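You operate a simulated robot arm through the tools that you are given. There is no shell and no other tool.

You run a simulated two-armed robot. Do the job below in one go: nothing can be reset, and whatever is moved stays where it is left.

Task
Refill the valve block, then open the red wheel fully.
Fine: fill till the glass tube is full; black valve shut and green valve open before the blue one opens; green valve shut after it is full; the blue valve stays open; spill nothing.

The check looks at the end state, three seconds after you hand in, the way a careful person would. Anything else that was tipped, shoved, dropped, spilled or broken makes it a failure.

Robot
Two 7-joint arms with fingered hands on one trunk that stands fixed in place. Base frame: the origin is at the foot of the trunk, x ahead of it, y to its left, z up. Lengths are in mm, angles in degrees, forces in N, time in s.
The left shoulder is at [70, 162, 1448], the right one opposite. With the tool pointing down near the work surface each hand reaches from about 100 to 780 mm from the base axis, measured 20 degrees to its own side. Payload 4 kg a hand.
Tool frame (each hand has its own): the origin (TCP) lies between the finger pads and is the grasp point; the fingertips stand 26 mm ahead of it; z points along the fingers, y is the line along which they close. The gripper opens to 132 mm; its body begins 73 mm behind the TCP. The gripper is a hand of 4 fingers: y runs from the thumb to the fingers, the wrist lies at [0, 0, -224] in the tool frame, and closing takes about 1.5 s.
Orientation is that of the tool frame in the base frame, as a unit quaternion [x, y, z, w]. With the fingers straight down and closing along the base's y, the tool's x points along the base's -x, its y along +y and its z along -z.

Tools
- The arms move only by the tool drive_tool. It takes "left_commands", "right_commands" or both (then of equal length, played together; a hand with none holds still); each is a list of rows, each a list of 6 numbers: the shift along the tool's x, y, z in mm, then the turn, a rotation vector about the tool's x, y, z in degrees. In form: [[x, y, z, ax, ay, az], ...]. A call has 1 to 20 rows; each row is the pose to reach, as a shift and turn from the pose commanded when the call began, along the tool's axes at that moment. "left_gripper" and "right_gripper" are, for a hand that has rows, the opening, from 0 (shut) to 1 (fully open), set as the call begins (left out, the last holds). A row lasts 0.2 s, in which the tool goes at most 50 mm and 8.6 degrees; a call with a longer step from one row to the next is refused whole, and so is a gripper value outside its range. Where a pose cannot be reached the arm comes as near as it can. A force on the tool above 40 N (or 10 N above the force at the start of the call, whichever is more), or a blocked arm, ends the call early, and 0.2 s more pass. Each finger travels about 45 mm/s and halts on what it meets, pressing with about 27 N; the grip force reading is that of the motor and also rises with nothing between the fingers. The clock runs only during rows and for 0.2 s after the last one: add rows that repeat a pose to give the fingers time. It gives the time, the measured TCP pose, the force on the tool (base axes), the opening and the grip force at its end, in the units of the frame above (readings bear some noise), with the torque about the TCP (base axes, N m) and any sound that the robot's microphone picked up.
- Cameras (640 x 400 px; columns grow to the right, rows downward): "scene" is now at [140.6, 3.1, 1685.1]; the picture's right is [0.02, -1.00, 0.00], its down [-0.51, -0.01, -0.86] and it looks along [0.86, 0.02, -0.51] (base axes); focal length 236 px, centre (320, 200). "left" rides on the left gripper at [-73, 6, -94] in its tool frame; the picture's right is [-0.08, -1.00, 0.00], its down [0.78, -0.06, -0.62] and it looks along [0.61, -0.05, 0.79] (tool axes); focal length 230 px, centre (320, 200). "right" rides on the right gripper at [73, 6, -94] in its tool frame; the picture's right is [-0.08, 1.00, 0.00], its down [-0.79, -0.06, -0.62] and it looks along [-0.61, -0.05, 0.79] (tool axes); focal length 230 px, centre (320, 200). There is no depth. A picture from a camera that has moved, and an enlarged one, comes with that camera's place and axes in the base frame and with its lens.
- camera(camera): a new picture of that camera. It takes no simulated time.
- move_column(by): slides the trunk up (or, below 0, down) by that many mm; the arms and the scene camera ride with it, the base frame stays. It gives what a move gives, with no picture.
- finger_targets(finger1, finger2, finger3, thumb_bend, hand): sets how far each is bent, from 0 (flat) to 1 (curled in); at 0.3 the hand is open as for a grip, at 0.7 the pads meet at the TCP. One left out holds its place. A second passes; each finger stops where it meets its share of the squeeze, and holds until it gets a number again. A gripper value or a shape takes the hand back. It gives what a move gives, with no picture; readings hold the bend of each and the force on the fingers (four entries, about 0 where the hand has none), thumb and palm.
- set_grasp(shape, hand): the hand has 4 fingers and takes this shape, open, in about a second: jaw (thumb against the fingers, like two jaws); tri (thumb and two fingers); tip (a fingertip pinch); poke (one finger out to press); point (the index stretched); flat (the hand flat); cup (the hand cupped); fist (a fist). The gripper value then closes the fingers along that shape, each until it touches; the sizes above hold for jaw. It gives what a move gives, with no picture.
- head_to(pan, tilt): turns the head with the scene camera to pan (to the left, within 86 degrees either way) and tilt (down, from -29 to 69), counted from straight ahead of the robot. It gives what a move gives.
- enlarge(camera, box): a new picture of the part [left, top, right, bottom] of that camera's present view, enlarged. It takes no simulated time.
- finish_job(): hands the job in; it is judged then, once.

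Places have to be worked out from the pictures, the camera data and where the tool is seen. Open the grippers and draw the arms clear of the work before you hand the job in, unless the task says otherwise.

The tools are called after "Request:" by a JSON object that holds its "method" and its "body". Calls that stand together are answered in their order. drive_tool: Moves the arms, as the interface text tells. Its arguments: {"type":"object","properties":{"left_commands":{"type":"array"},"left_gripper":{"type":"number"},"right_commands":{"type":"array"},"right_gripper":{"type":"number"}},"required":[]} The other tools are called the same way: move_column (by) moves the trunk up or down; set_grasp (shape, hand) gives the hand a shape; finger_targets (finger1, finger2, finger3, thumb_bend, hand) moves the fingers one by one; head_to (pan, tilt) turns the head that bears the scene camera; camera (camera) takes a picture; enlarge (camera, box) takes an enlarged picture of a part of a camera's view; finish_job () hands the job in.

At the start:

```text
time: 0.0
left_eef_pos: [380.8, 150.8, 1530.0]
left_tcp_rot: [0.0, 1.0, 0.001, 0.0]
left_ft_force: [-0.1, 0.2, 0.8]
left_torque: [0.01, 0.01, 0.01]
left_opening: 131.9
left_grip_force: 0.0
left_shape: jaw
left_bend: [0.3, 0.3, 0.3, 0.3]
left_finger forces: [0.0, 0.0, 0.1, 0.1, 0.1, 0.0]
right_eef_pos: [343.7, -224.1, 1478.2]
right_tcp_rot: [0.0, 1.0, -0.001, 0.0]
right_ft_force: [0.1, -0.8, -0.1]
right_torque: [0.01, -0.02, -0.01]
right_opening: 131.9
right_grip_force: 0.0
right_shape: jaw
right_bend: [0.3, 0.3, 0.3, 0.3]
right_finger forces: [0.0, 0.1, 0.1, 0.0, 0.0, 0.0]
trunk travel left (down, up): [-928.0, 12.0]
head pan, tilt (commanded): [1.2, 30.7]
```

scene: 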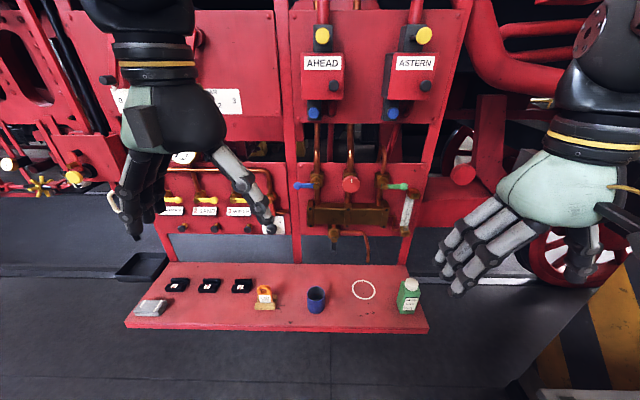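
right: 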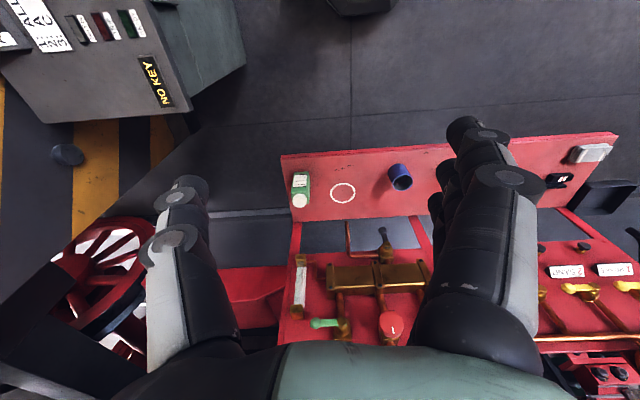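
left: 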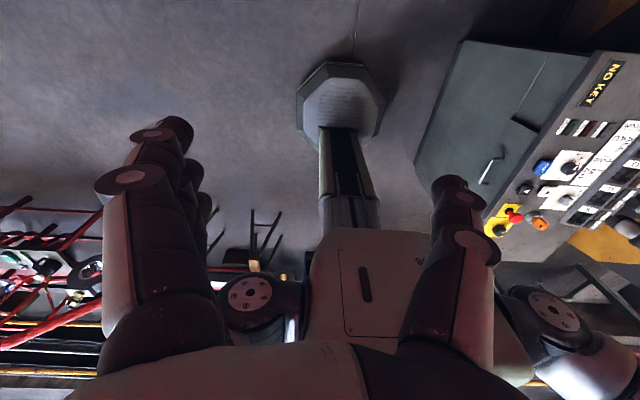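

I see a red machine panel with a valve block (blue, red, green handles, a black one below) and a shelf with a bottle and cup. I'll enlarge the valve area and the shelf before moving anything.

Request:
{"method": "enlarge", "body": {"camera": "scene", "box": [280, 140, 440, 260]}}

Request:
{"method": "enlarge", "body": {"camera": "scene", "box": [120, 250, 440, 340]}}

Request:
{"method": "enlarge", "body": {"camera": "scene", "box": [140, 150, 300, 250]}}

Request:
{"method": "enlarge", "body": {"camera": "scene", "box": [400, 100, 640, 300]}}

Request:
{"method": "enlarge", "body": {"camera": "right", "box": [270, 160, 450, 350]}}

```text
3.33 times, centred on (360, 200) of scene
camera zoom: at [140.6, 3.1, 1685.1], right [0.02, -1.0, 0.0], down [-0.51, -0.01, -0.86], along [0.86, 0.02, -0.51], focal length 786 px, centre (187, 200)
```

zoom: 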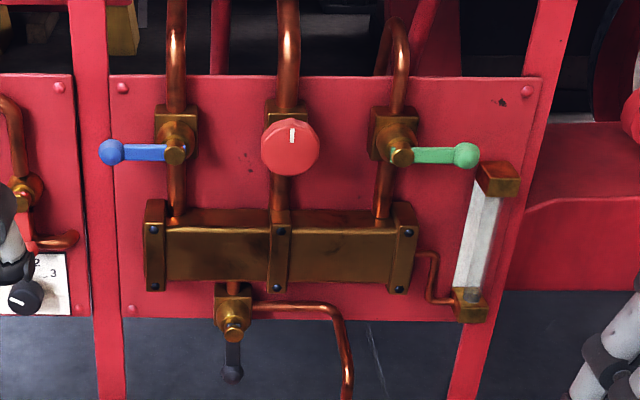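

```text
2.00 times, centred on (280, 295) of scene
camera zoom: at [140.6, 3.1, 1685.1], right [0.02, -1.0, 0.0], down [-0.51, -0.01, -0.86], along [0.86, 0.02, -0.51], focal length 472 px, centre (400, 10)
```

zoom: 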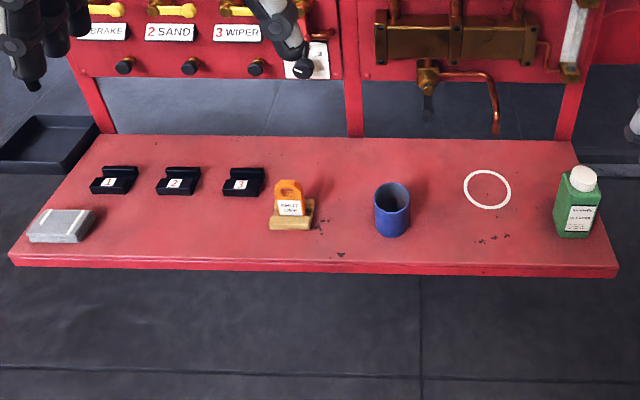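

```text
4.00 times, centred on (220, 200) of scene
camera zoom: at [140.6, 3.1, 1685.1], right [0.02, -1.0, 0.0], down [-0.51, -0.01, -0.86], along [0.86, 0.02, -0.51], focal length 944 px, centre (720, 200)
```

zoom: 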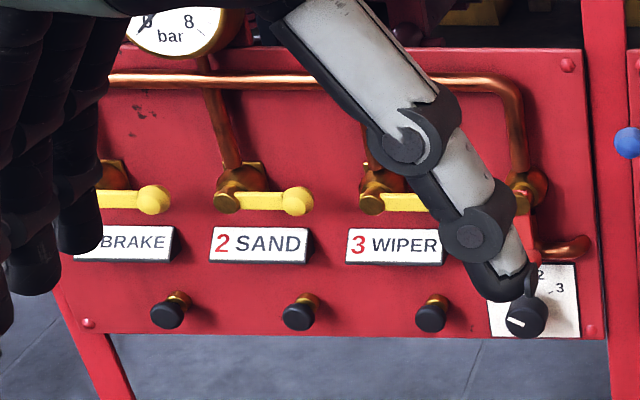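

```text
2.00 times, centred on (520, 200) of scene
camera zoom: at [140.6, 3.1, 1685.1], right [0.02, -1.0, 0.0], down [-0.51, -0.01, -0.86], along [0.86, 0.02, -0.51], focal length 472 px, centre (-80, 200)
```

zoom: 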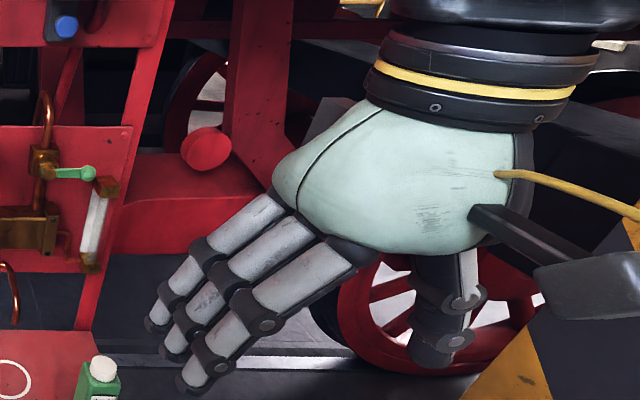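

```text
2.11 times, centred on (360, 255) of right
camera zoom: at [270.0, -216.7, 1569.8], right [0.08, 1.0, 0.0], down [0.78, -0.06, 0.62], along [0.62, -0.05, -0.79], focal length 484 px, centre (236, 84)
```

zoom: 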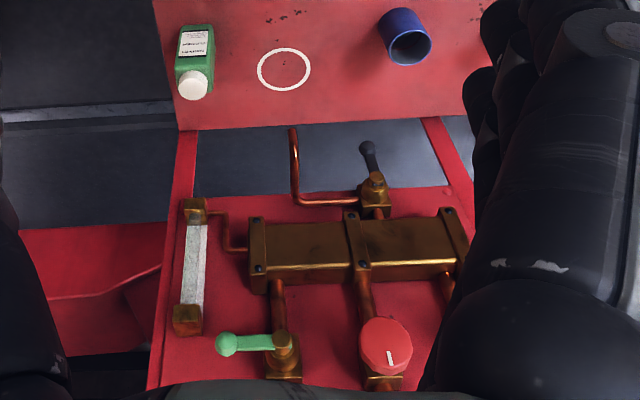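

The red wheel triangulates to about (875, -87, 1312). I'll zoom in harder on each valve, the tube and the tags to read the present state.

Request:
{"method": "enlarge", "body": {"camera": "scene", "box": [294, 160, 358, 200]}}

Request:
{"method": "enlarge", "body": {"camera": "scene", "box": [364, 160, 428, 240]}}

Request:
{"method": "enlarge", "body": {"camera": "scene", "box": [316, 200, 380, 260]}}

Request:
{"method": "enlarge", "body": {"camera": "scene", "box": [245, 275, 305, 315]}}

Request:
{"method": "enlarge", "body": {"camera": "right", "box": [300, 210, 440, 350]}}

Request:
{"method": "enlarge", "body": {"camera": "scene", "box": [290, 0, 450, 130]}}

```text
10.00 times, centred on (326, 180) of scene
camera zoom: at [140.6, 3.1, 1685.1], right [0.02, -1.0, 0.0], down [-0.51, -0.01, -0.86], along [0.86, 0.02, -0.51], focal length 2360 px, centre (260, 400)
```

zoom: 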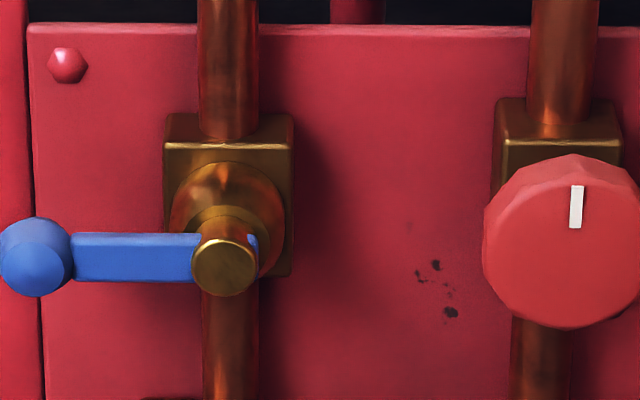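

```text
5.00 times, centred on (396, 200) of scene
camera zoom: at [140.6, 3.1, 1685.1], right [0.02, -1.0, 0.0], down [-0.51, -0.01, -0.86], along [0.86, 0.02, -0.51], focal length 1180 px, centre (-60, 200)
```

zoom: 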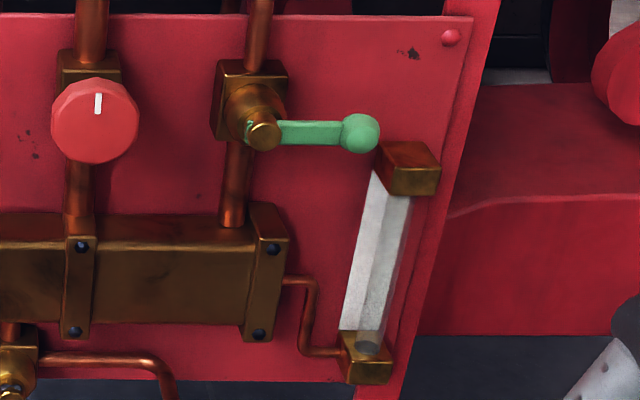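

```text
6.67 times, centred on (348, 230) of scene
camera zoom: at [140.6, 3.1, 1685.1], right [0.02, -1.0, 0.0], down [-0.51, -0.01, -0.86], along [0.86, 0.02, -0.51], focal length 1573 px, centre (133, 0)
```

zoom: 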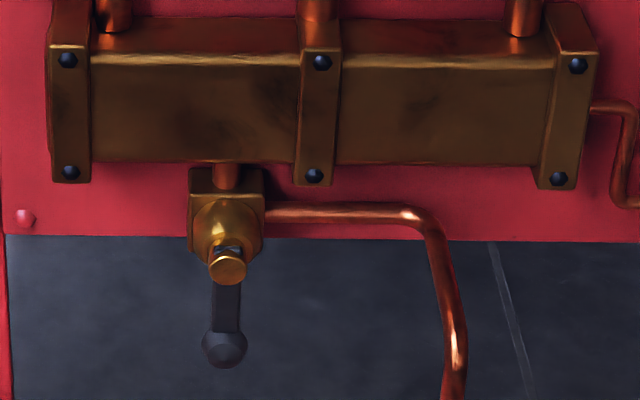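

```text
10.00 times, centred on (275, 295) of scene
camera zoom: at [140.6, 3.1, 1685.1], right [0.02, -1.0, 0.0], down [-0.51, -0.01, -0.86], along [0.86, 0.02, -0.51], focal length 2360 px, centre (770, -750)
```

zoom: 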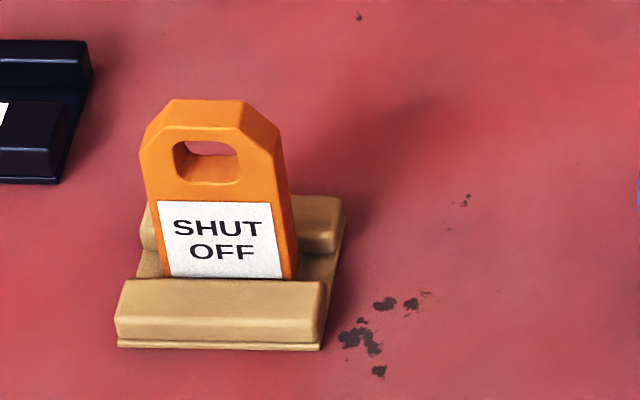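

```text
2.86 times, centred on (370, 280) of right
camera zoom: at [270.0, -216.7, 1569.8], right [0.08, 1.0, 0.0], down [0.78, -0.06, 0.62], along [0.62, -0.05, -0.79], focal length 657 px, centre (177, -29)
```

zoom: 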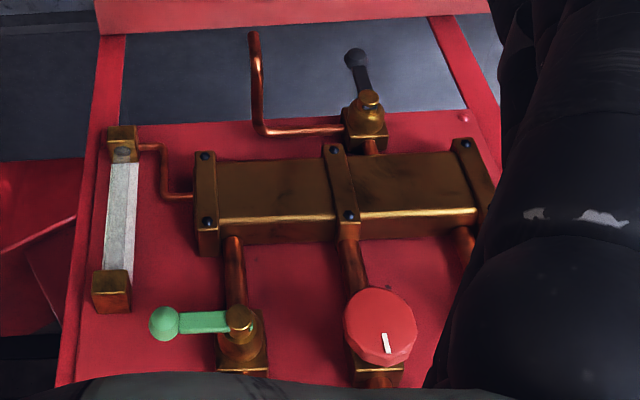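

```text
3.08 times, centred on (370, 65) of scene
camera zoom: at [140.6, 3.1, 1685.1], right [0.02, -1.0, 0.0], down [-0.51, -0.01, -0.86], along [0.86, 0.02, -0.51], focal length 726 px, centre (166, 615)
```

zoom: 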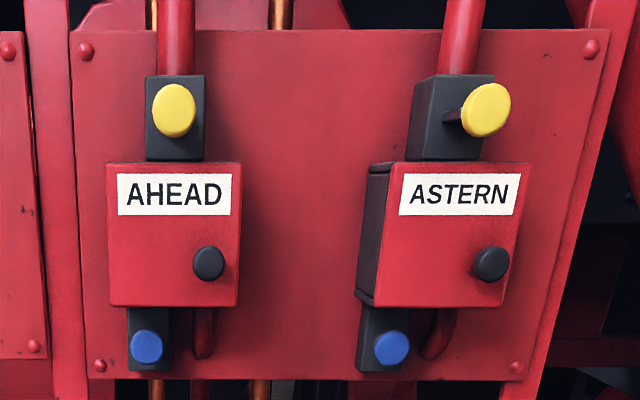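

Blue and green levers lie across their pipes (shut); the black lever hangs along its pipe (open). I estimate hubs at blue (890, 33, 1296), green (890, -210, 1296), black (890, -38, 1050), with levers about 66 mm long. I'll bring the right hand round to point forward, well short of the panel.

Request:
{"method": "drive_tool", "body": {"right_commands": [[-27, -6, 10, 0, -7.5, 0], [-54, -12, 20, 0, -15, 0], [-81, -18, 30, 0, -22.5, 0], [-108, -24, 40, 0, -30, 0], [-135, -30, 50, 0, -37.5, 0], [-162, -36, 60, 0, -45, 0], [-189, -42, 70, 0, -52.5, 0], [-216, -48, 80, 0, -60, 0], [-243, -54, 90, 0, -67.5, 0], [-270, -60, 100, 0, -75, 0], [-297, -66, 110, 0, -82.5, 0], [-320, -70, 120, 0, -90, 0]]}}

```text
time: 2.6
left_eef_pos: [385.1, 151.3, 1528.8]
left_tcp_rot: [0.001, 1.0, 0.0, -0.002]
left_ft_force: [0.5, 0.7, -0.4]
left_torque: [0.02, 0.03, -0.04]
left_opening: 131.7
left_grip_force: 0.1
left_shape: jaw
left_bend: [0.3, 0.3, 0.3, 0.3]
left_finger forces: [0.0, 0.0, 0.1, 0.1, 0.0, 0.1]
right_eef_pos: [668.2, -294.0, 1356.9]
right_tcp_rot: [0.0, 0.708, -0.002, 0.706]
right_ft_force: [0.0, 0.3, 0.4]
right_torque: [0.01, 0.0, 0.0]
right_opening: 131.9
right_grip_force: 0.1
right_shape: jaw
right_bend: [0.3, 0.3, 0.3, 0.3]
right_finger forces: [0.0, 0.0, 0.0, 0.0, 0.0, 0.1]
trunk travel left (down, up): [-928.0, 12.0]
head pan, tilt (commanded): [1.2, 30.7]
```

The right hand now points forward at (668, -294, 1357). I'll look from both cameras.

Request:
{"method": "camera", "body": {"camera": "scene"}}

Request:
{"method": "camera", "body": {"camera": "right"}}

```text
taken
camera scene: at [144.8, 4.0, 1684.8], right [0.02, -1.0, 0.0], down [-0.51, -0.01, -0.86], along [0.86, 0.02, -0.51], focal length 236 px, centre (320, 200)
```

scene: 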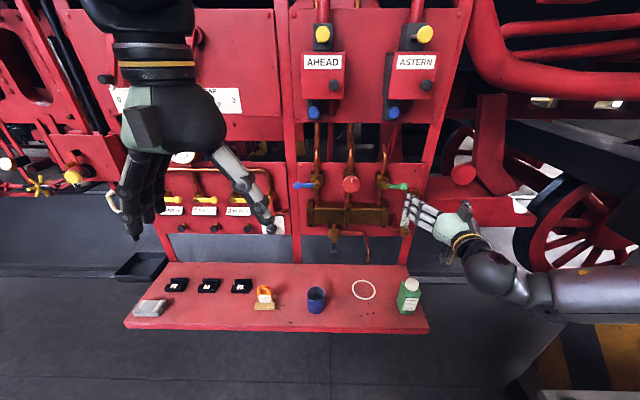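

```text
taken
camera right: at [573.9, -286.2, 1282.9], right [0.0, 1.0, 0.07], down [-0.61, -0.06, 0.79], along [0.79, -0.05, 0.61], focal length 230 px, centre (320, 200)
```

right: 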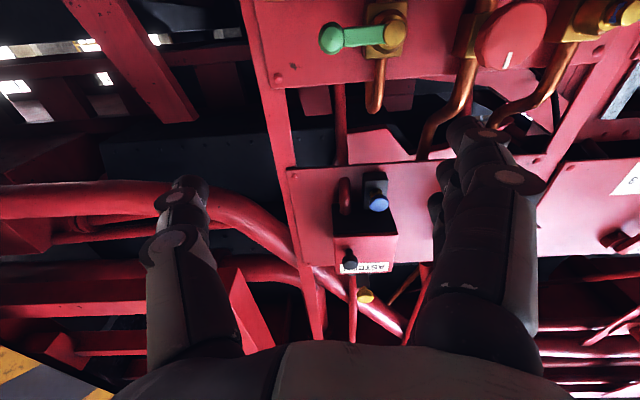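

Green ball comes out again near (890, -276, 1298). I'll zoom on the levers from this side and check for stop pins, and set the right hand to the poke shape to see its geometry.

Request:
{"method": "enlarge", "body": {"camera": "right", "box": [310, 0, 450, 90]}}

Request:
{"method": "enlarge", "body": {"camera": "right", "box": [450, 0, 640, 110]}}

Request:
{"method": "set_grasp", "body": {"hand": "right", "shape": "poke"}}

Request:
{"method": "camera", "body": {"camera": "right"}}

Request:
{"method": "enlarge", "body": {"camera": "scene", "box": [360, 150, 520, 270]}}

```text
4.44 times, centred on (380, 45) of right
camera zoom: at [573.9, -286.2, 1282.9], right [0.0, 1.0, 0.07], down [-0.61, -0.06, 0.79], along [0.79, -0.05, 0.61], focal length 1022 px, centre (53, 889)
```

zoom: 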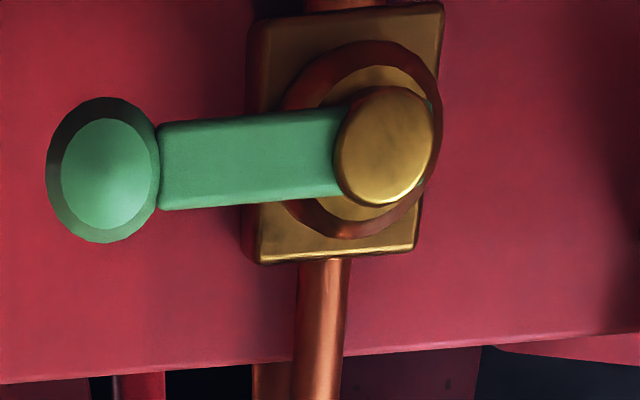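

```text
3.37 times, centred on (545, 55) of right
camera zoom: at [573.9, -286.2, 1282.9], right [0.0, 1.0, 0.07], down [-0.61, -0.06, 0.79], along [0.79, -0.05, 0.61], focal length 775 px, centre (-438, 688)
```

zoom: 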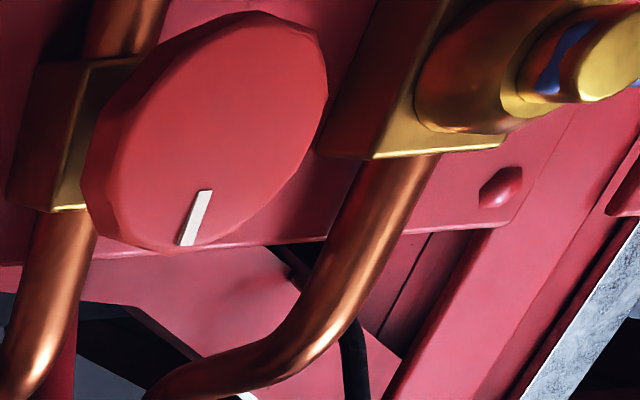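

```text
time: 3.5
left_eef_pos: [381.4, 150.3, 1529.5]
left_tcp_rot: [-0.001, 1.0, 0.0, 0.0]
left_ft_force: [0.5, -0.2, -0.3]
left_torque: [-0.02, -0.02, -0.01]
left_opening: 131.8
left_grip_force: 0.1
left_shape: jaw
left_bend: [0.3, 0.3, 0.3, 0.3]
left_finger forces: [0.0, 0.1, 0.0, 0.1, 0.0, 0.0]
right_eef_pos: [663.8, -292.0, 1359.5]
right_tcp_rot: [0.001, 0.707, 0.0, 0.707]
right_ft_force: [-1.5, 0.1, 0.1]
right_torque: [0.02, 0.0, -0.01]
right_opening: 0.0
right_grip_force: 0.1
right_shape: poke
right_bend: [1.0, 1.0, 1.0, 0.46]
right_finger forces: [0.1, 0.0, 0.0, 0.0, 0.0, 0.0]
trunk travel left (down, up): [-928.0, 12.0]
head pan, tilt (commanded): [1.2, 30.7]
```

```text
taken
camera right: at [570.3, -285.8, 1285.3], right [0.0, 1.0, 0.08], down [-0.62, -0.06, 0.79], along [0.79, -0.05, 0.61], focal length 230 px, centre (320, 200)
```

right: 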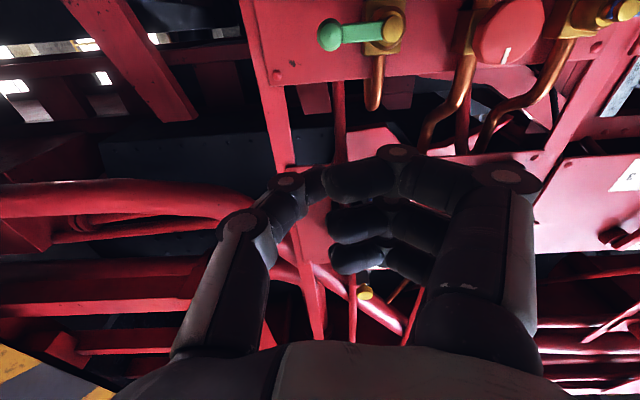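

```text
3.33 times, centred on (440, 210) of scene
camera zoom: at [140.2, 3.2, 1685.1], right [0.02, -1.0, 0.0], down [-0.51, -0.01, -0.86], along [0.86, 0.02, -0.51], focal length 786 px, centre (-80, 167)
```

zoom: 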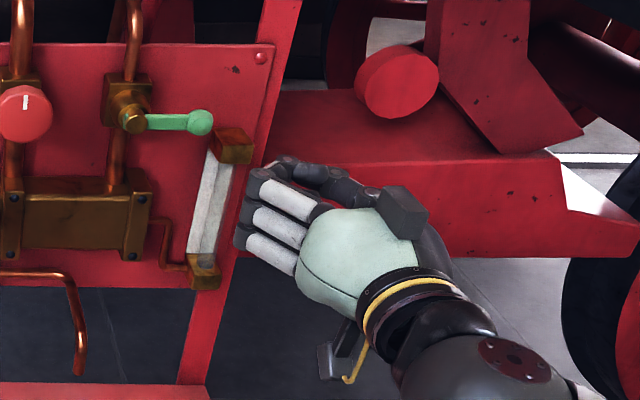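

In poke all three fingers are curled and only the thumb moves, which isn't what I want. I'll try the point shape instead.

Request:
{"method": "set_grasp", "body": {"hand": "right", "shape": "point"}}

Request:
{"method": "camera", "body": {"camera": "right"}}

Request:
{"method": "enlarge", "body": {"camera": "scene", "box": [360, 150, 520, 270]}}

```text
time: 4.4
left_eef_pos: [379.7, 150.0, 1529.8]
left_tcp_rot: [0.0, 1.0, 0.001, -0.001]
left_ft_force: [-0.1, -0.4, -0.3]
left_torque: [0.01, 0.01, -0.01]
left_opening: 131.8
left_grip_force: 0.2
left_shape: jaw
left_bend: [0.3, 0.3, 0.3, 0.3]
left_finger forces: [0.1, 0.1, 0.0, 0.0, 0.0, 0.0]
right_eef_pos: [665.1, -293.6, 1358.9]
right_tcp_rot: [-0.001, 0.708, 0.0, 0.706]
right_ft_force: [-0.4, 0.0, -0.9]
right_torque: [0.0, -0.04, 0.03]
right_opening: 126.0
right_grip_force: 0.0
right_shape: point
right_bend: [0.28, 1.0, 1.0, 0.54]
right_finger forces: [0.0, 0.1, 0.1, 0.1, 0.0, 0.0]
trunk travel left (down, up): [-928.0, 12.0]
head pan, tilt (commanded): [1.2, 30.7]
```

```text
taken
camera right: at [570.6, -285.9, 1285.1], right [0.0, 1.0, 0.08], down [-0.62, -0.06, 0.79], along [0.79, -0.05, 0.61], focal length 230 px, centre (320, 200)
```

right: 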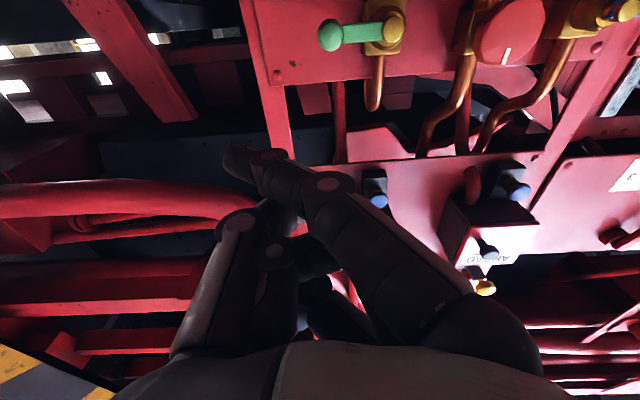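

```text
3.33 times, centred on (440, 210) of scene
camera zoom: at [140.6, 3.0, 1685.1], right [0.02, -1.0, 0.0], down [-0.51, -0.01, -0.86], along [0.86, 0.02, -0.51], focal length 786 px, centre (-80, 167)
```

zoom: 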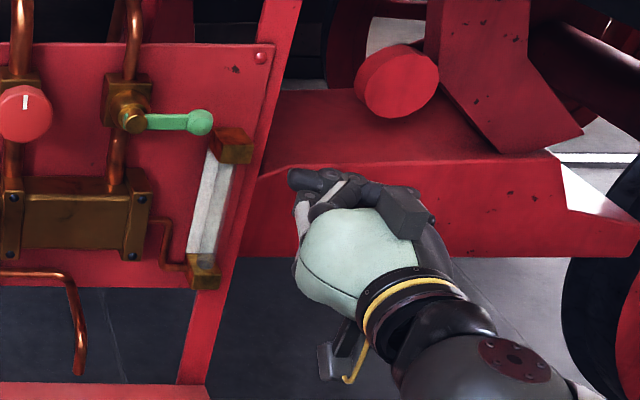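

The index seems still to be moving. I'll pass a little time in place and look again.

Request:
{"method": "drive_tool", "body": {"right_commands": [[0, 0, 0, 0, 0, 0], [0, 0, 0, 0, 0, 0], [0, 0, 0, 0, 0, 0]]}}

Request:
{"method": "camera", "body": {"camera": "right"}}

Request:
{"method": "enlarge", "body": {"camera": "scene", "box": [360, 150, 520, 270]}}

```text
time: 5.2
left_eef_pos: [380.4, 151.1, 1528.5]
left_tcp_rot: [-0.001, 1.0, 0.0, 0.001]
left_ft_force: [-0.2, -0.2, 0.4]
left_torque: [0.0, -0.01, 0.01]
left_opening: 131.9
left_grip_force: 0.1
left_shape: jaw
left_bend: [0.3, 0.3, 0.3, 0.3]
left_finger forces: [0.0, 0.0, 0.1, 0.1, 0.0, 0.0]
right_eef_pos: [665.5, -292.4, 1357.9]
right_tcp_rot: [0.001, 0.707, 0.0, 0.708]
right_ft_force: [0.7, -0.1, -0.6]
right_torque: [-0.02, -0.03, 0.0]
right_opening: 126.0
right_grip_force: 0.1
right_shape: point
right_bend: [0.28, 1.0, 1.0, 0.54]
right_finger forces: [0.0, 0.0, 0.1, 0.0, 0.0, 0.0]
trunk travel left (down, up): [-928.0, 12.0]
head pan, tilt (commanded): [1.2, 30.7]
```

```text
taken
camera right: at [571.0, -285.8, 1285.1], right [0.0, 1.0, 0.08], down [-0.62, -0.06, 0.78], along [0.79, -0.05, 0.62], focal length 230 px, centre (320, 200)
```

right: 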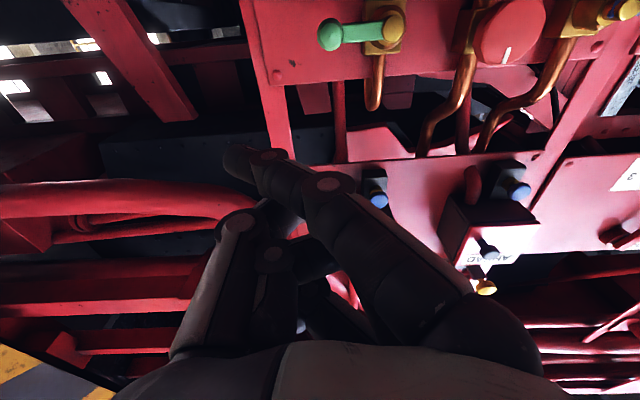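

```text
3.33 times, centred on (440, 210) of scene
camera zoom: at [140.9, 3.1, 1685.1], right [0.02, -1.0, 0.0], down [-0.51, -0.01, -0.86], along [0.86, 0.02, -0.51], focal length 786 px, centre (-80, 167)
```

zoom: 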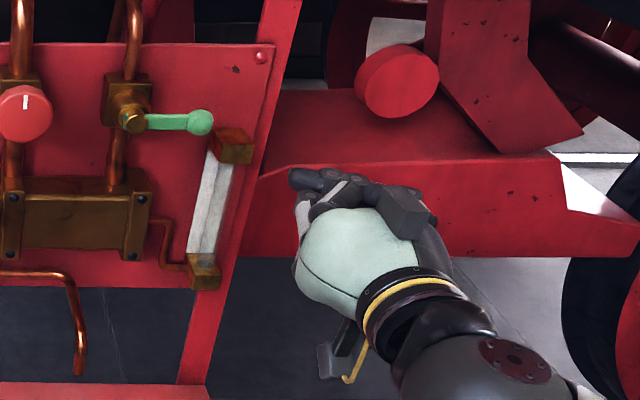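

I'd rather push with a closed jaw wedge than the slanted index. I'll set jaw, then close it and look at the shape.

Request:
{"method": "set_grasp", "body": {"hand": "right", "shape": "jaw"}}

Request:
{"method": "drive_tool", "body": {"right_commands": [[0, 0, 0, 0, 0, 0], [0, 0, 0, 0, 0, 0], [0, 0, 0, 0, 0, 0], [0, 0, 0, 0, 0, 0], [0, 0, 0, 0, 0, 0], [0, 0, 0, 0, 0, 0], [0, 0, 0, 0, 0, 0]], "right_gripper": 0}}

Request:
{"method": "camera", "body": {"camera": "right"}}

Request:
{"method": "enlarge", "body": {"camera": "scene", "box": [360, 150, 520, 270]}}

```text
time: 6.1
left_eef_pos: [381.4, 149.7, 1530.0]
left_tcp_rot: [-0.001, 1.0, 0.0, -0.001]
left_ft_force: [-0.3, 0.0, 0.2]
left_torque: [-0.03, 0.01, 0.01]
left_opening: 131.9
left_grip_force: 0.0
left_shape: jaw
left_bend: [0.3, 0.3, 0.3, 0.3]
left_finger forces: [0.0, 0.0, 0.0, 0.0, 0.0, 0.0]
right_eef_pos: [665.0, -292.9, 1358.6]
right_tcp_rot: [0.0, 0.707, 0.001, 0.708]
right_ft_force: [-0.5, 1.2, -0.3]
right_torque: [-0.01, -0.01, 0.01]
right_opening: 131.7
right_grip_force: 0.1
right_shape: jaw
right_bend: [0.3, 0.3, 0.3, 0.3]
right_finger forces: [0.0, 0.1, 0.0, 0.0, 0.0, 0.1]
trunk travel left (down, up): [-928.0, 12.0]
head pan, tilt (commanded): [1.2, 30.7]
```

```text
time: 7.7
left_eef_pos: [381.8, 150.9, 1529.1]
left_tcp_rot: [0.001, 1.0, -0.001, 0.001]
left_ft_force: [-0.3, 0.4, -0.3]
left_torque: [0.01, 0.02, -0.03]
left_opening: 131.7
left_grip_force: 0.1
left_shape: jaw
left_bend: [0.3, 0.3, 0.3, 0.3]
left_finger forces: [0.1, 0.0, 0.0, 0.0, 0.1, 0.0]
right_eef_pos: [664.6, -293.9, 1358.4]
right_tcp_rot: [0.001, 0.707, 0.0, 0.708]
right_ft_force: [1.2, -0.2, 0.0]
right_torque: [-0.02, -0.02, -0.03]
right_opening: 0.0
right_grip_force: 0.1
right_shape: jaw
right_bend: [0.65, 0.63, 0.65, 0.66]
right_finger forces: [0.1, 0.1, 0.0, 0.1, 0.0, 0.1]
trunk travel left (down, up): [-928.0, 12.0]
head pan, tilt (commanded): [1.2, 30.7]
```

```text
taken
camera right: at [570.9, -285.8, 1285.2], right [0.0, 1.0, 0.08], down [-0.62, -0.06, 0.78], along [0.79, -0.05, 0.62], focal length 230 px, centre (320, 200)
```

right: 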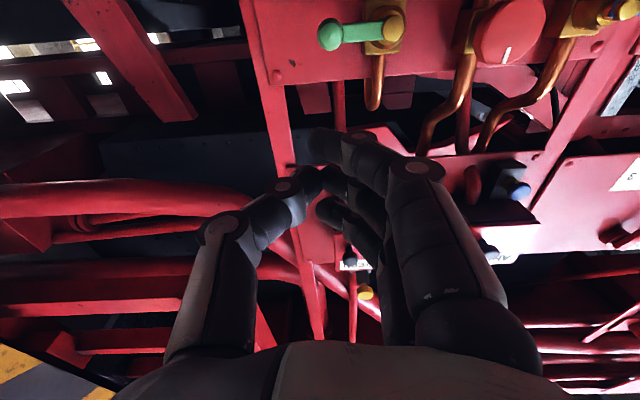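

```text
3.33 times, centred on (440, 210) of scene
camera zoom: at [140.7, 3.1, 1685.1], right [0.02, -1.0, 0.0], down [-0.51, -0.01, -0.86], along [0.86, 0.02, -0.51], focal length 786 px, centre (-80, 167)
```

zoom: 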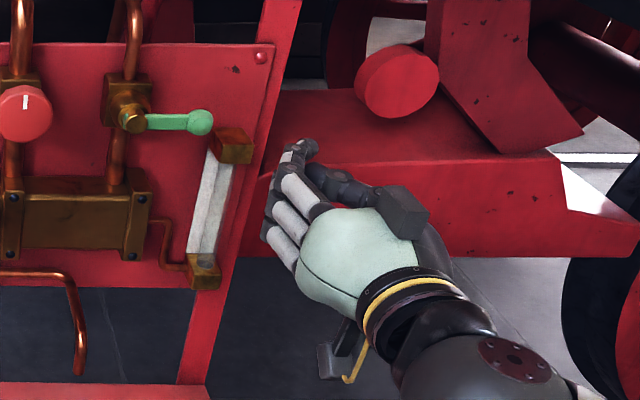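

The closed jaw is a tall wedge about 75 mm high, which is bulky near the glass tube. I'll check the tip pinch shape, which should be slimmer.

Request:
{"method": "set_grasp", "body": {"hand": "right", "shape": "tip"}}

Request:
{"method": "camera", "body": {"camera": "right"}}

Request:
{"method": "enlarge", "body": {"camera": "scene", "box": [360, 150, 520, 270]}}

Request:
{"method": "drive_tool", "body": {"right_commands": [[0, 0, 0, 0, 0, 0], [0, 0, 0, 0, 0, 0], [0, 0, 0, 0, 0, 0], [0, 0, 0, 0, 0, 0], [0, 0, 0, 0, 0, 0], [0, 0, 0, 0, 0, 0], [0, 0, 0, 0, 0, 0]], "right_gripper": 0}}

Request:
{"method": "camera", "body": {"camera": "right"}}

Request:
{"method": "enlarge", "body": {"camera": "scene", "box": [360, 150, 520, 270]}}

```text
time: 8.6
left_eef_pos: [381.9, 151.3, 1530.0]
left_tcp_rot: [-0.001, 1.0, 0.0, 0.0]
left_ft_force: [-0.5, 0.6, -0.3]
left_torque: [-0.01, 0.02, 0.02]
left_opening: 131.6
left_grip_force: 0.1
left_shape: jaw
left_bend: [0.3, 0.3, 0.3, 0.3]
left_finger forces: [0.0, 0.1, 0.0, 0.0, 0.0, 0.0]
right_eef_pos: [664.5, -292.8, 1359.0]
right_tcp_rot: [0.001, 0.707, 0.0, 0.708]
right_ft_force: [-0.2, 0.0, 0.1]
right_torque: [0.01, 0.02, 0.02]
right_opening: 131.6
right_grip_force: 0.1
right_shape: tip
right_bend: [0.0, 0.3, 0.0, 0.3]
right_finger forces: [0.1, 0.0, 0.1, 0.0, 0.1, 0.1]
trunk travel left (down, up): [-928.0, 12.0]
head pan, tilt (commanded): [1.2, 30.7]
```

```text
taken
camera right: at [570.9, -285.8, 1285.2], right [0.0, 1.0, 0.08], down [-0.62, -0.06, 0.78], along [0.79, -0.05, 0.62], focal length 230 px, centre (320, 200)
```

right: 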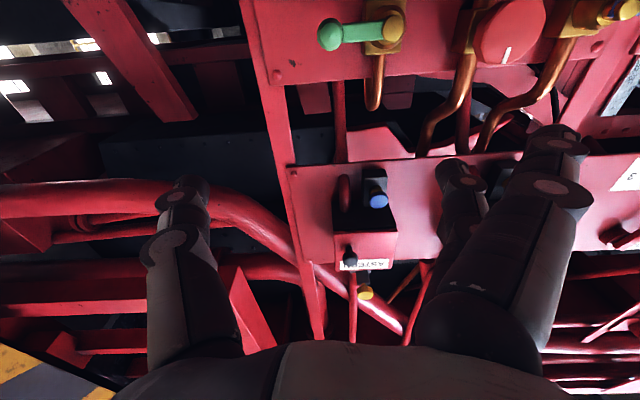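

```text
3.33 times, centred on (440, 210) of scene
camera zoom: at [140.7, 3.1, 1685.1], right [0.02, -1.0, 0.0], down [-0.51, -0.01, -0.86], along [0.86, 0.02, -0.51], focal length 786 px, centre (-80, 167)
```

zoom: 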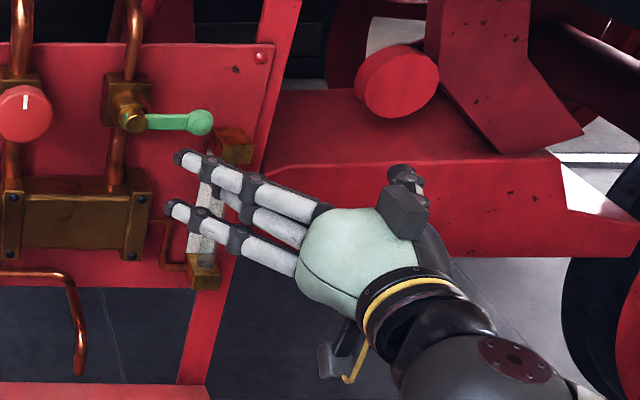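

```text
time: 10.2
left_eef_pos: [381.0, 151.2, 1529.9]
left_tcp_rot: [0.0, 1.0, 0.0, 0.0]
left_ft_force: [0.5, 0.2, -0.2]
left_torque: [0.03, 0.0, 0.0]
left_opening: 131.9
left_grip_force: 0.1
left_shape: jaw
left_bend: [0.3, 0.3, 0.3, 0.3]
left_finger forces: [0.1, 0.1, 0.0, 0.0, 0.1, 0.1]
right_eef_pos: [665.0, -293.3, 1359.1]
right_tcp_rot: [0.001, 0.707, 0.0, 0.708]
right_ft_force: [-0.1, 0.4, 0.4]
right_torque: [0.02, -0.02, 0.0]
right_opening: 0.0
right_grip_force: 0.0
right_shape: tip
right_bend: [0.0, 0.63, 0.0, 0.66]
right_finger forces: [0.1, 0.1, 0.1, 0.0, 0.0, 0.1]
trunk travel left (down, up): [-928.0, 12.0]
head pan, tilt (commanded): [1.2, 30.7]
```

```text
taken
camera right: at [570.9, -285.8, 1285.2], right [0.0, 1.0, 0.08], down [-0.62, -0.06, 0.78], along [0.79, -0.05, 0.62], focal length 230 px, centre (320, 200)
```

right: 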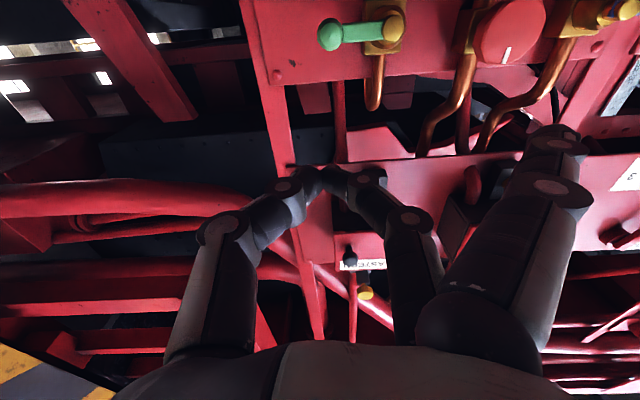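

```text
3.33 times, centred on (440, 210) of scene
camera zoom: at [140.7, 3.1, 1685.1], right [0.02, -1.0, 0.0], down [-0.51, -0.01, -0.86], along [0.86, 0.02, -0.51], focal length 786 px, centre (-80, 167)
```

zoom: 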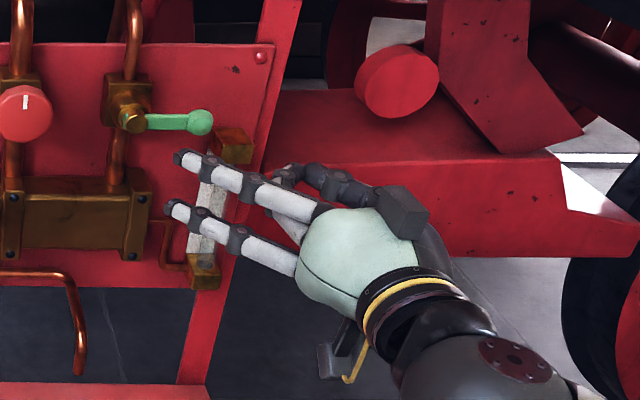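

The tip shape tells me the finger layout: finger 2 is the middle one and the tips meet at the TCP. I'll push the levers with closed fingers. To get the black lever comfortably in reach I lower the trunk 250 mm (both hands are clear of everything) and level the head.

Request:
{"method": "move_column", "body": {"by": -250}}

Request:
{"method": "head_to", "body": {"pan": 0, "tilt": 20}}

Request:
{"method": "camera", "body": {"camera": "scene"}}

Request:
{"method": "camera", "body": {"camera": "right"}}

```text
time: 12.8
left_eef_pos: [380.2, 150.8, 1279.5]
left_tcp_rot: [0.0, 1.0, 0.001, 0.0]
left_ft_force: [-0.2, 0.5, 0.0]
left_torque: [-0.02, -0.03, 0.0]
left_opening: 131.7
left_grip_force: 0.0
left_shape: jaw
left_bend: [0.3, 0.3, 0.3, 0.3]
left_finger forces: [0.0, 0.1, 0.0, 0.0, 0.1, 0.0]
right_eef_pos: [665.1, -293.1, 1108.7]
right_tcp_rot: [0.0, 0.706, 0.001, 0.708]
right_ft_force: [1.0, -0.6, 0.1]
right_torque: [0.02, 0.02, -0.01]
right_opening: 0.3
right_grip_force: 26.8
right_shape: tip
right_bend: [0.26, 0.62, 0.26, 0.67]
right_finger forces: [0.0, 0.0, 0.1, 0.1, 0.0, 0.0]
trunk travel left (down, up): [-678.0, 262.0]
head pan, tilt (commanded): [1.2, 30.7]
```

```text
time: 13.5
left_eef_pos: [380.8, 150.6, 1279.8]
left_tcp_rot: [0.001, 1.0, 0.0, 0.0]
left_ft_force: [0.4, -0.4, -0.3]
left_torque: [0.0, 0.01, 0.0]
left_opening: 131.7
left_grip_force: 0.1
left_shape: jaw
left_bend: [0.3, 0.3, 0.3, 0.3]
left_finger forces: [0.0, 0.1, 0.1, 0.1, 0.0, 0.0]
right_eef_pos: [665.0, -292.8, 1109.3]
right_tcp_rot: [0.0, 0.706, 0.001, 0.708]
right_ft_force: [0.8, -1.1, 0.5]
right_torque: [0.05, 0.0, -0.02]
right_opening: 0.0
right_grip_force: 27.1
right_shape: tip
right_bend: [0.26, 0.62, 0.26, 0.67]
right_finger forces: [0.0, 0.1, 0.0, 0.1, 0.0, 0.1]
trunk travel left (down, up): [-678.0, 262.0]
head pan, tilt (commanded): [0.0, 20.0]
```

```text
taken
camera scene: at [143.6, 1.2, 1452.2], right [0.0, -1.0, 0.0], down [-0.34, 0.0, -0.94], along [0.94, 0.0, -0.34], focal length 236 px, centre (320, 200)
```

scene: 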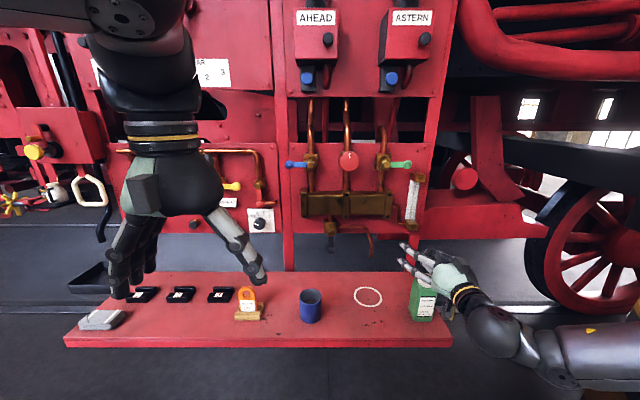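

```text
taken
camera right: at [570.8, -285.8, 1035.2], right [0.0, 1.0, 0.08], down [-0.62, -0.06, 0.78], along [0.79, -0.05, 0.62], focal length 230 px, centre (320, 200)
```

right: 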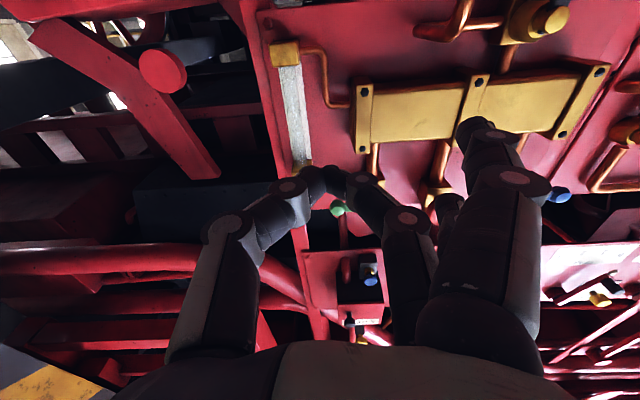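

Good view now. I'll zoom on the valve block with the scene camera for a second bearing and precise positions.

Request:
{"method": "enlarge", "body": {"camera": "scene", "box": [276, 140, 356, 190]}}

Request:
{"method": "enlarge", "body": {"camera": "scene", "box": [350, 140, 430, 190]}}

Request:
{"method": "enlarge", "body": {"camera": "scene", "box": [300, 185, 444, 275]}}

Request:
{"method": "enlarge", "body": {"camera": "right", "box": [260, 0, 640, 220]}}

```text
8.00 times, centred on (316, 165) of scene
camera zoom: at [143.6, 1.2, 1452.2], right [0.0, -1.0, 0.0], down [-0.34, 0.0, -0.94], along [0.94, 0.0, -0.34], focal length 1888 px, centre (352, 480)
```

zoom: 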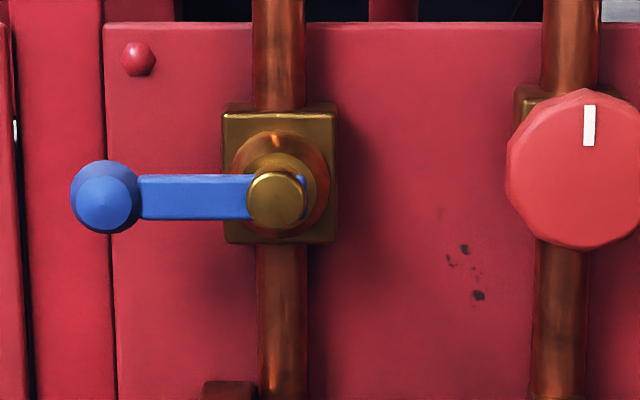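

```text
8.00 times, centred on (390, 165) of scene
camera zoom: at [143.6, 1.2, 1452.2], right [0.0, -1.0, 0.0], down [-0.34, 0.0, -0.94], along [0.94, 0.0, -0.34], focal length 1888 px, centre (-240, 480)
```

zoom: 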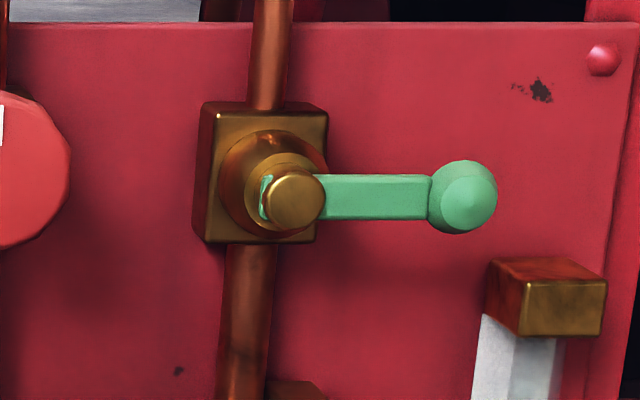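

```text
4.44 times, centred on (372, 230) of scene
camera zoom: at [143.6, 1.2, 1452.2], right [0.0, -1.0, 0.0], down [-0.34, 0.0, -0.94], along [0.94, 0.0, -0.34], focal length 1049 px, centre (89, 67)
```

zoom: 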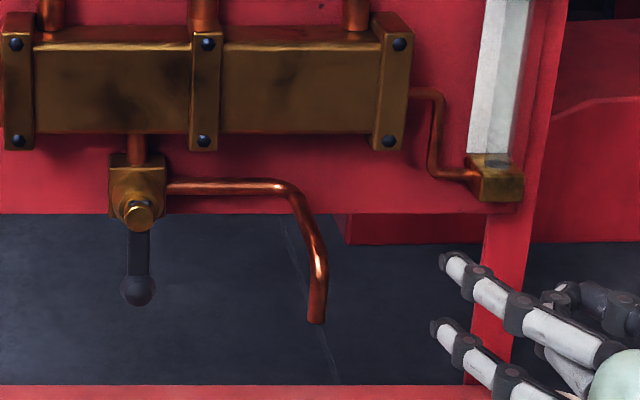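

```text
1.68 times, centred on (450, 110) of right
camera zoom: at [570.8, -285.8, 1035.2], right [0.0, 1.0, 0.08], down [-0.62, -0.06, 0.78], along [0.79, -0.05, 0.62], focal length 388 px, centre (101, 352)
```

zoom: 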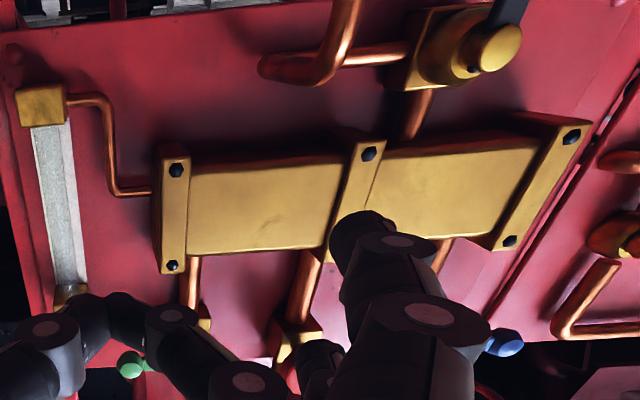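

Refined positions: green ball (887, -278, 1301), hub y -208; blue ball (885, 98, 1302), hub y 31; red wheel face (871, -86, 1316); black hub (869, -38, 1062), ball (889, -39, 987). The left hand (its camera rides above when pointing forward) will do black and blue, so I turn it forward to a staging pose with fingers closed.

Request:
{"method": "drive_tool", "body": {"left_commands": [[-20, -8, 15, 0, -7.5, 0], [-40, -16, 30, 0, -15, 0], [-61, -24, 45, 0, -22.5, 0], [-82, -32, 60, 0, -30, 0], [-103, -40, 75, 0, -37.5, 0], [-124, -48, 90, 0, -45, 0], [-146, -56, 105, 0, -52.5, 0], [-168, -64, 120, 0, -60, 0], [-190, -72, 135, 0, -67.5, 0], [-212, -80, 150, 0, -75, 0], [-236, -86, 165, 0, -82.5, 0], [-259, -91, 180, 0, -90, 0]], "left_gripper": 0}}

Request:
{"method": "camera", "body": {"camera": "scene"}}

Request:
{"method": "camera", "body": {"camera": "left"}}

```text
time: 16.1
left_eef_pos: [642.7, 54.2, 1104.1]
left_tcp_rot: [0.002, 0.708, 0.0, 0.706]
left_ft_force: [0.3, -0.2, -0.3]
left_torque: [-0.03, 0.02, 0.02]
left_opening: 0.1
left_grip_force: 26.9
left_shape: jaw
left_bend: [0.68, 0.58, 0.68, 0.66]
left_finger forces: [0.0, 0.0, 0.0, 0.0, 0.0, 0.0]
right_eef_pos: [665.2, -295.1, 1107.7]
right_tcp_rot: [0.002, 0.707, 0.0, 0.707]
right_ft_force: [-0.6, -0.2, -1.3]
right_torque: [-0.03, -0.01, 0.06]
right_opening: 0.4
right_grip_force: 26.6
right_shape: tip
right_bend: [0.26, 0.62, 0.26, 0.67]
right_finger forces: [0.1, 0.0, 0.0, 0.0, 0.0, 0.1]
trunk travel left (down, up): [-678.0, 262.0]
head pan, tilt (commanded): [0.0, 20.0]
```

```text
taken
camera scene: at [144.2, -2.6, 1452.3], right [0.0, -1.0, 0.0], down [-0.34, 0.0, -0.94], along [0.94, 0.0, -0.34], focal length 236 px, centre (320, 200)
```

scene: 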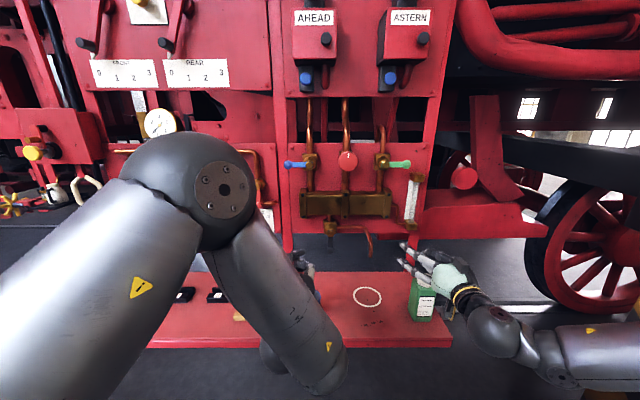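

```text
taken
camera left: at [548.5, 59.3, 1177.5], right [0.0, -1.0, 0.07], down [-0.62, -0.06, -0.78], along [0.78, -0.05, -0.62], focal length 230 px, centre (320, 200)
```

left: 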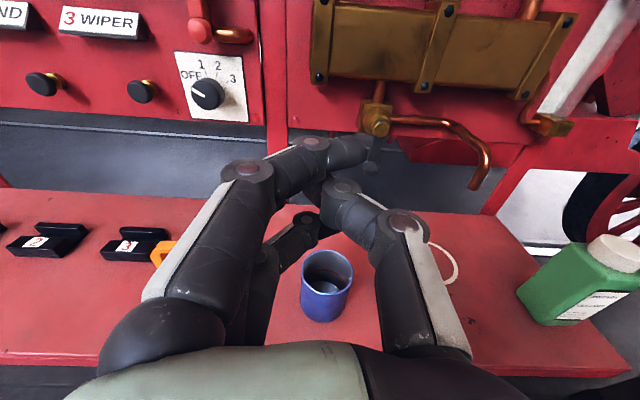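

The left hand points forward at about (640, 58, 1102). I'll open its jaw to ~80 mm and go to a point in front of the black lever (x 790, y -38, z 987), then look.

Request:
{"method": "drive_tool", "body": {"left_commands": [[20, -16, 25, 0, 0, 0], [40, -33, 50, 0, 0, 0], [60, -50, 75, 0, 0, 0], [80, -66, 100, 0, 0, 0], [100, -82, 125, 0, 0, 0], [113, -96, 148, 0, 0, 0], [113, -96, 148, 0, 0, 0], [113, -96, 148, 0, 0, 0]], "left_gripper": 0.6}}

Request:
{"method": "camera", "body": {"camera": "left"}}

Request:
{"method": "camera", "body": {"camera": "scene"}}

```text
time: 17.9
left_eef_pos: [788.3, -36.1, 984.2]
left_tcp_rot: [0.0, 0.707, 0.0, 0.707]
left_ft_force: [-0.4, 0.9, -0.1]
left_torque: [-0.01, 0.01, 0.0]
left_opening: 79.1
left_grip_force: 0.0
left_shape: jaw
left_bend: [0.71, 0.71, 0.71, 0.71]
left_finger forces: [0.0, 0.1, 0.0, 0.0, 0.1, 0.0]
right_eef_pos: [665.1, -293.2, 1108.8]
right_tcp_rot: [0.001, 0.707, 0.0, 0.708]
right_ft_force: [-0.4, -0.5, -0.3]
right_torque: [0.0, -0.01, -0.02]
right_opening: 0.0
right_grip_force: 26.5
right_shape: tip
right_bend: [0.26, 0.62, 0.26, 0.67]
right_finger forces: [0.0, 0.0, 0.0, 0.0, 0.0, 0.0]
trunk travel left (down, up): [-678.0, 262.0]
head pan, tilt (commanded): [0.0, 20.0]
```

```text
taken
camera left: at [694.6, -30.6, 1058.7], right [0.0, -1.0, 0.08], down [-0.62, -0.06, -0.78], along [0.79, -0.05, -0.62], focal length 230 px, centre (320, 200)
```

left: 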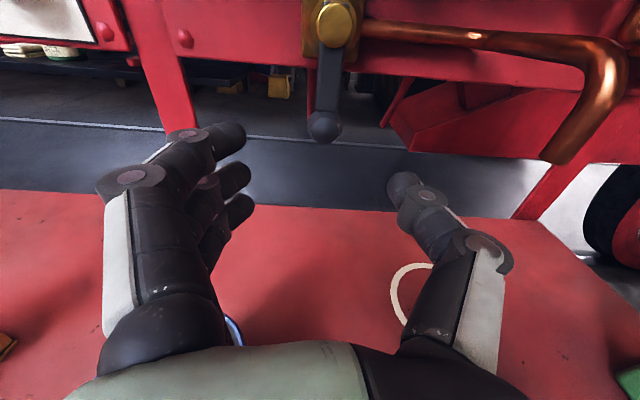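

```text
taken
camera scene: at [143.9, 1.2, 1452.3], right [0.0, -1.0, 0.0], down [-0.34, 0.0, -0.94], along [0.94, 0.0, -0.34], focal length 236 px, centre (320, 200)
```

scene: 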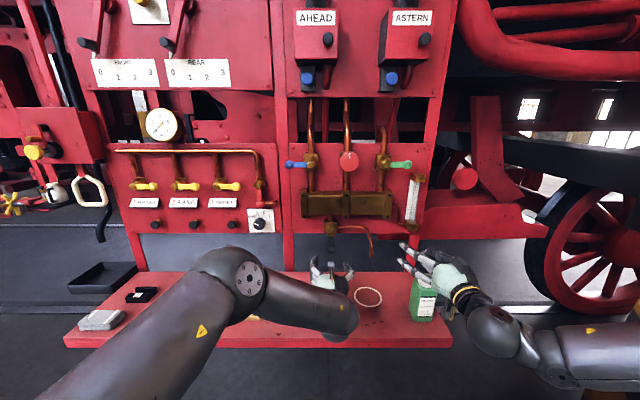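

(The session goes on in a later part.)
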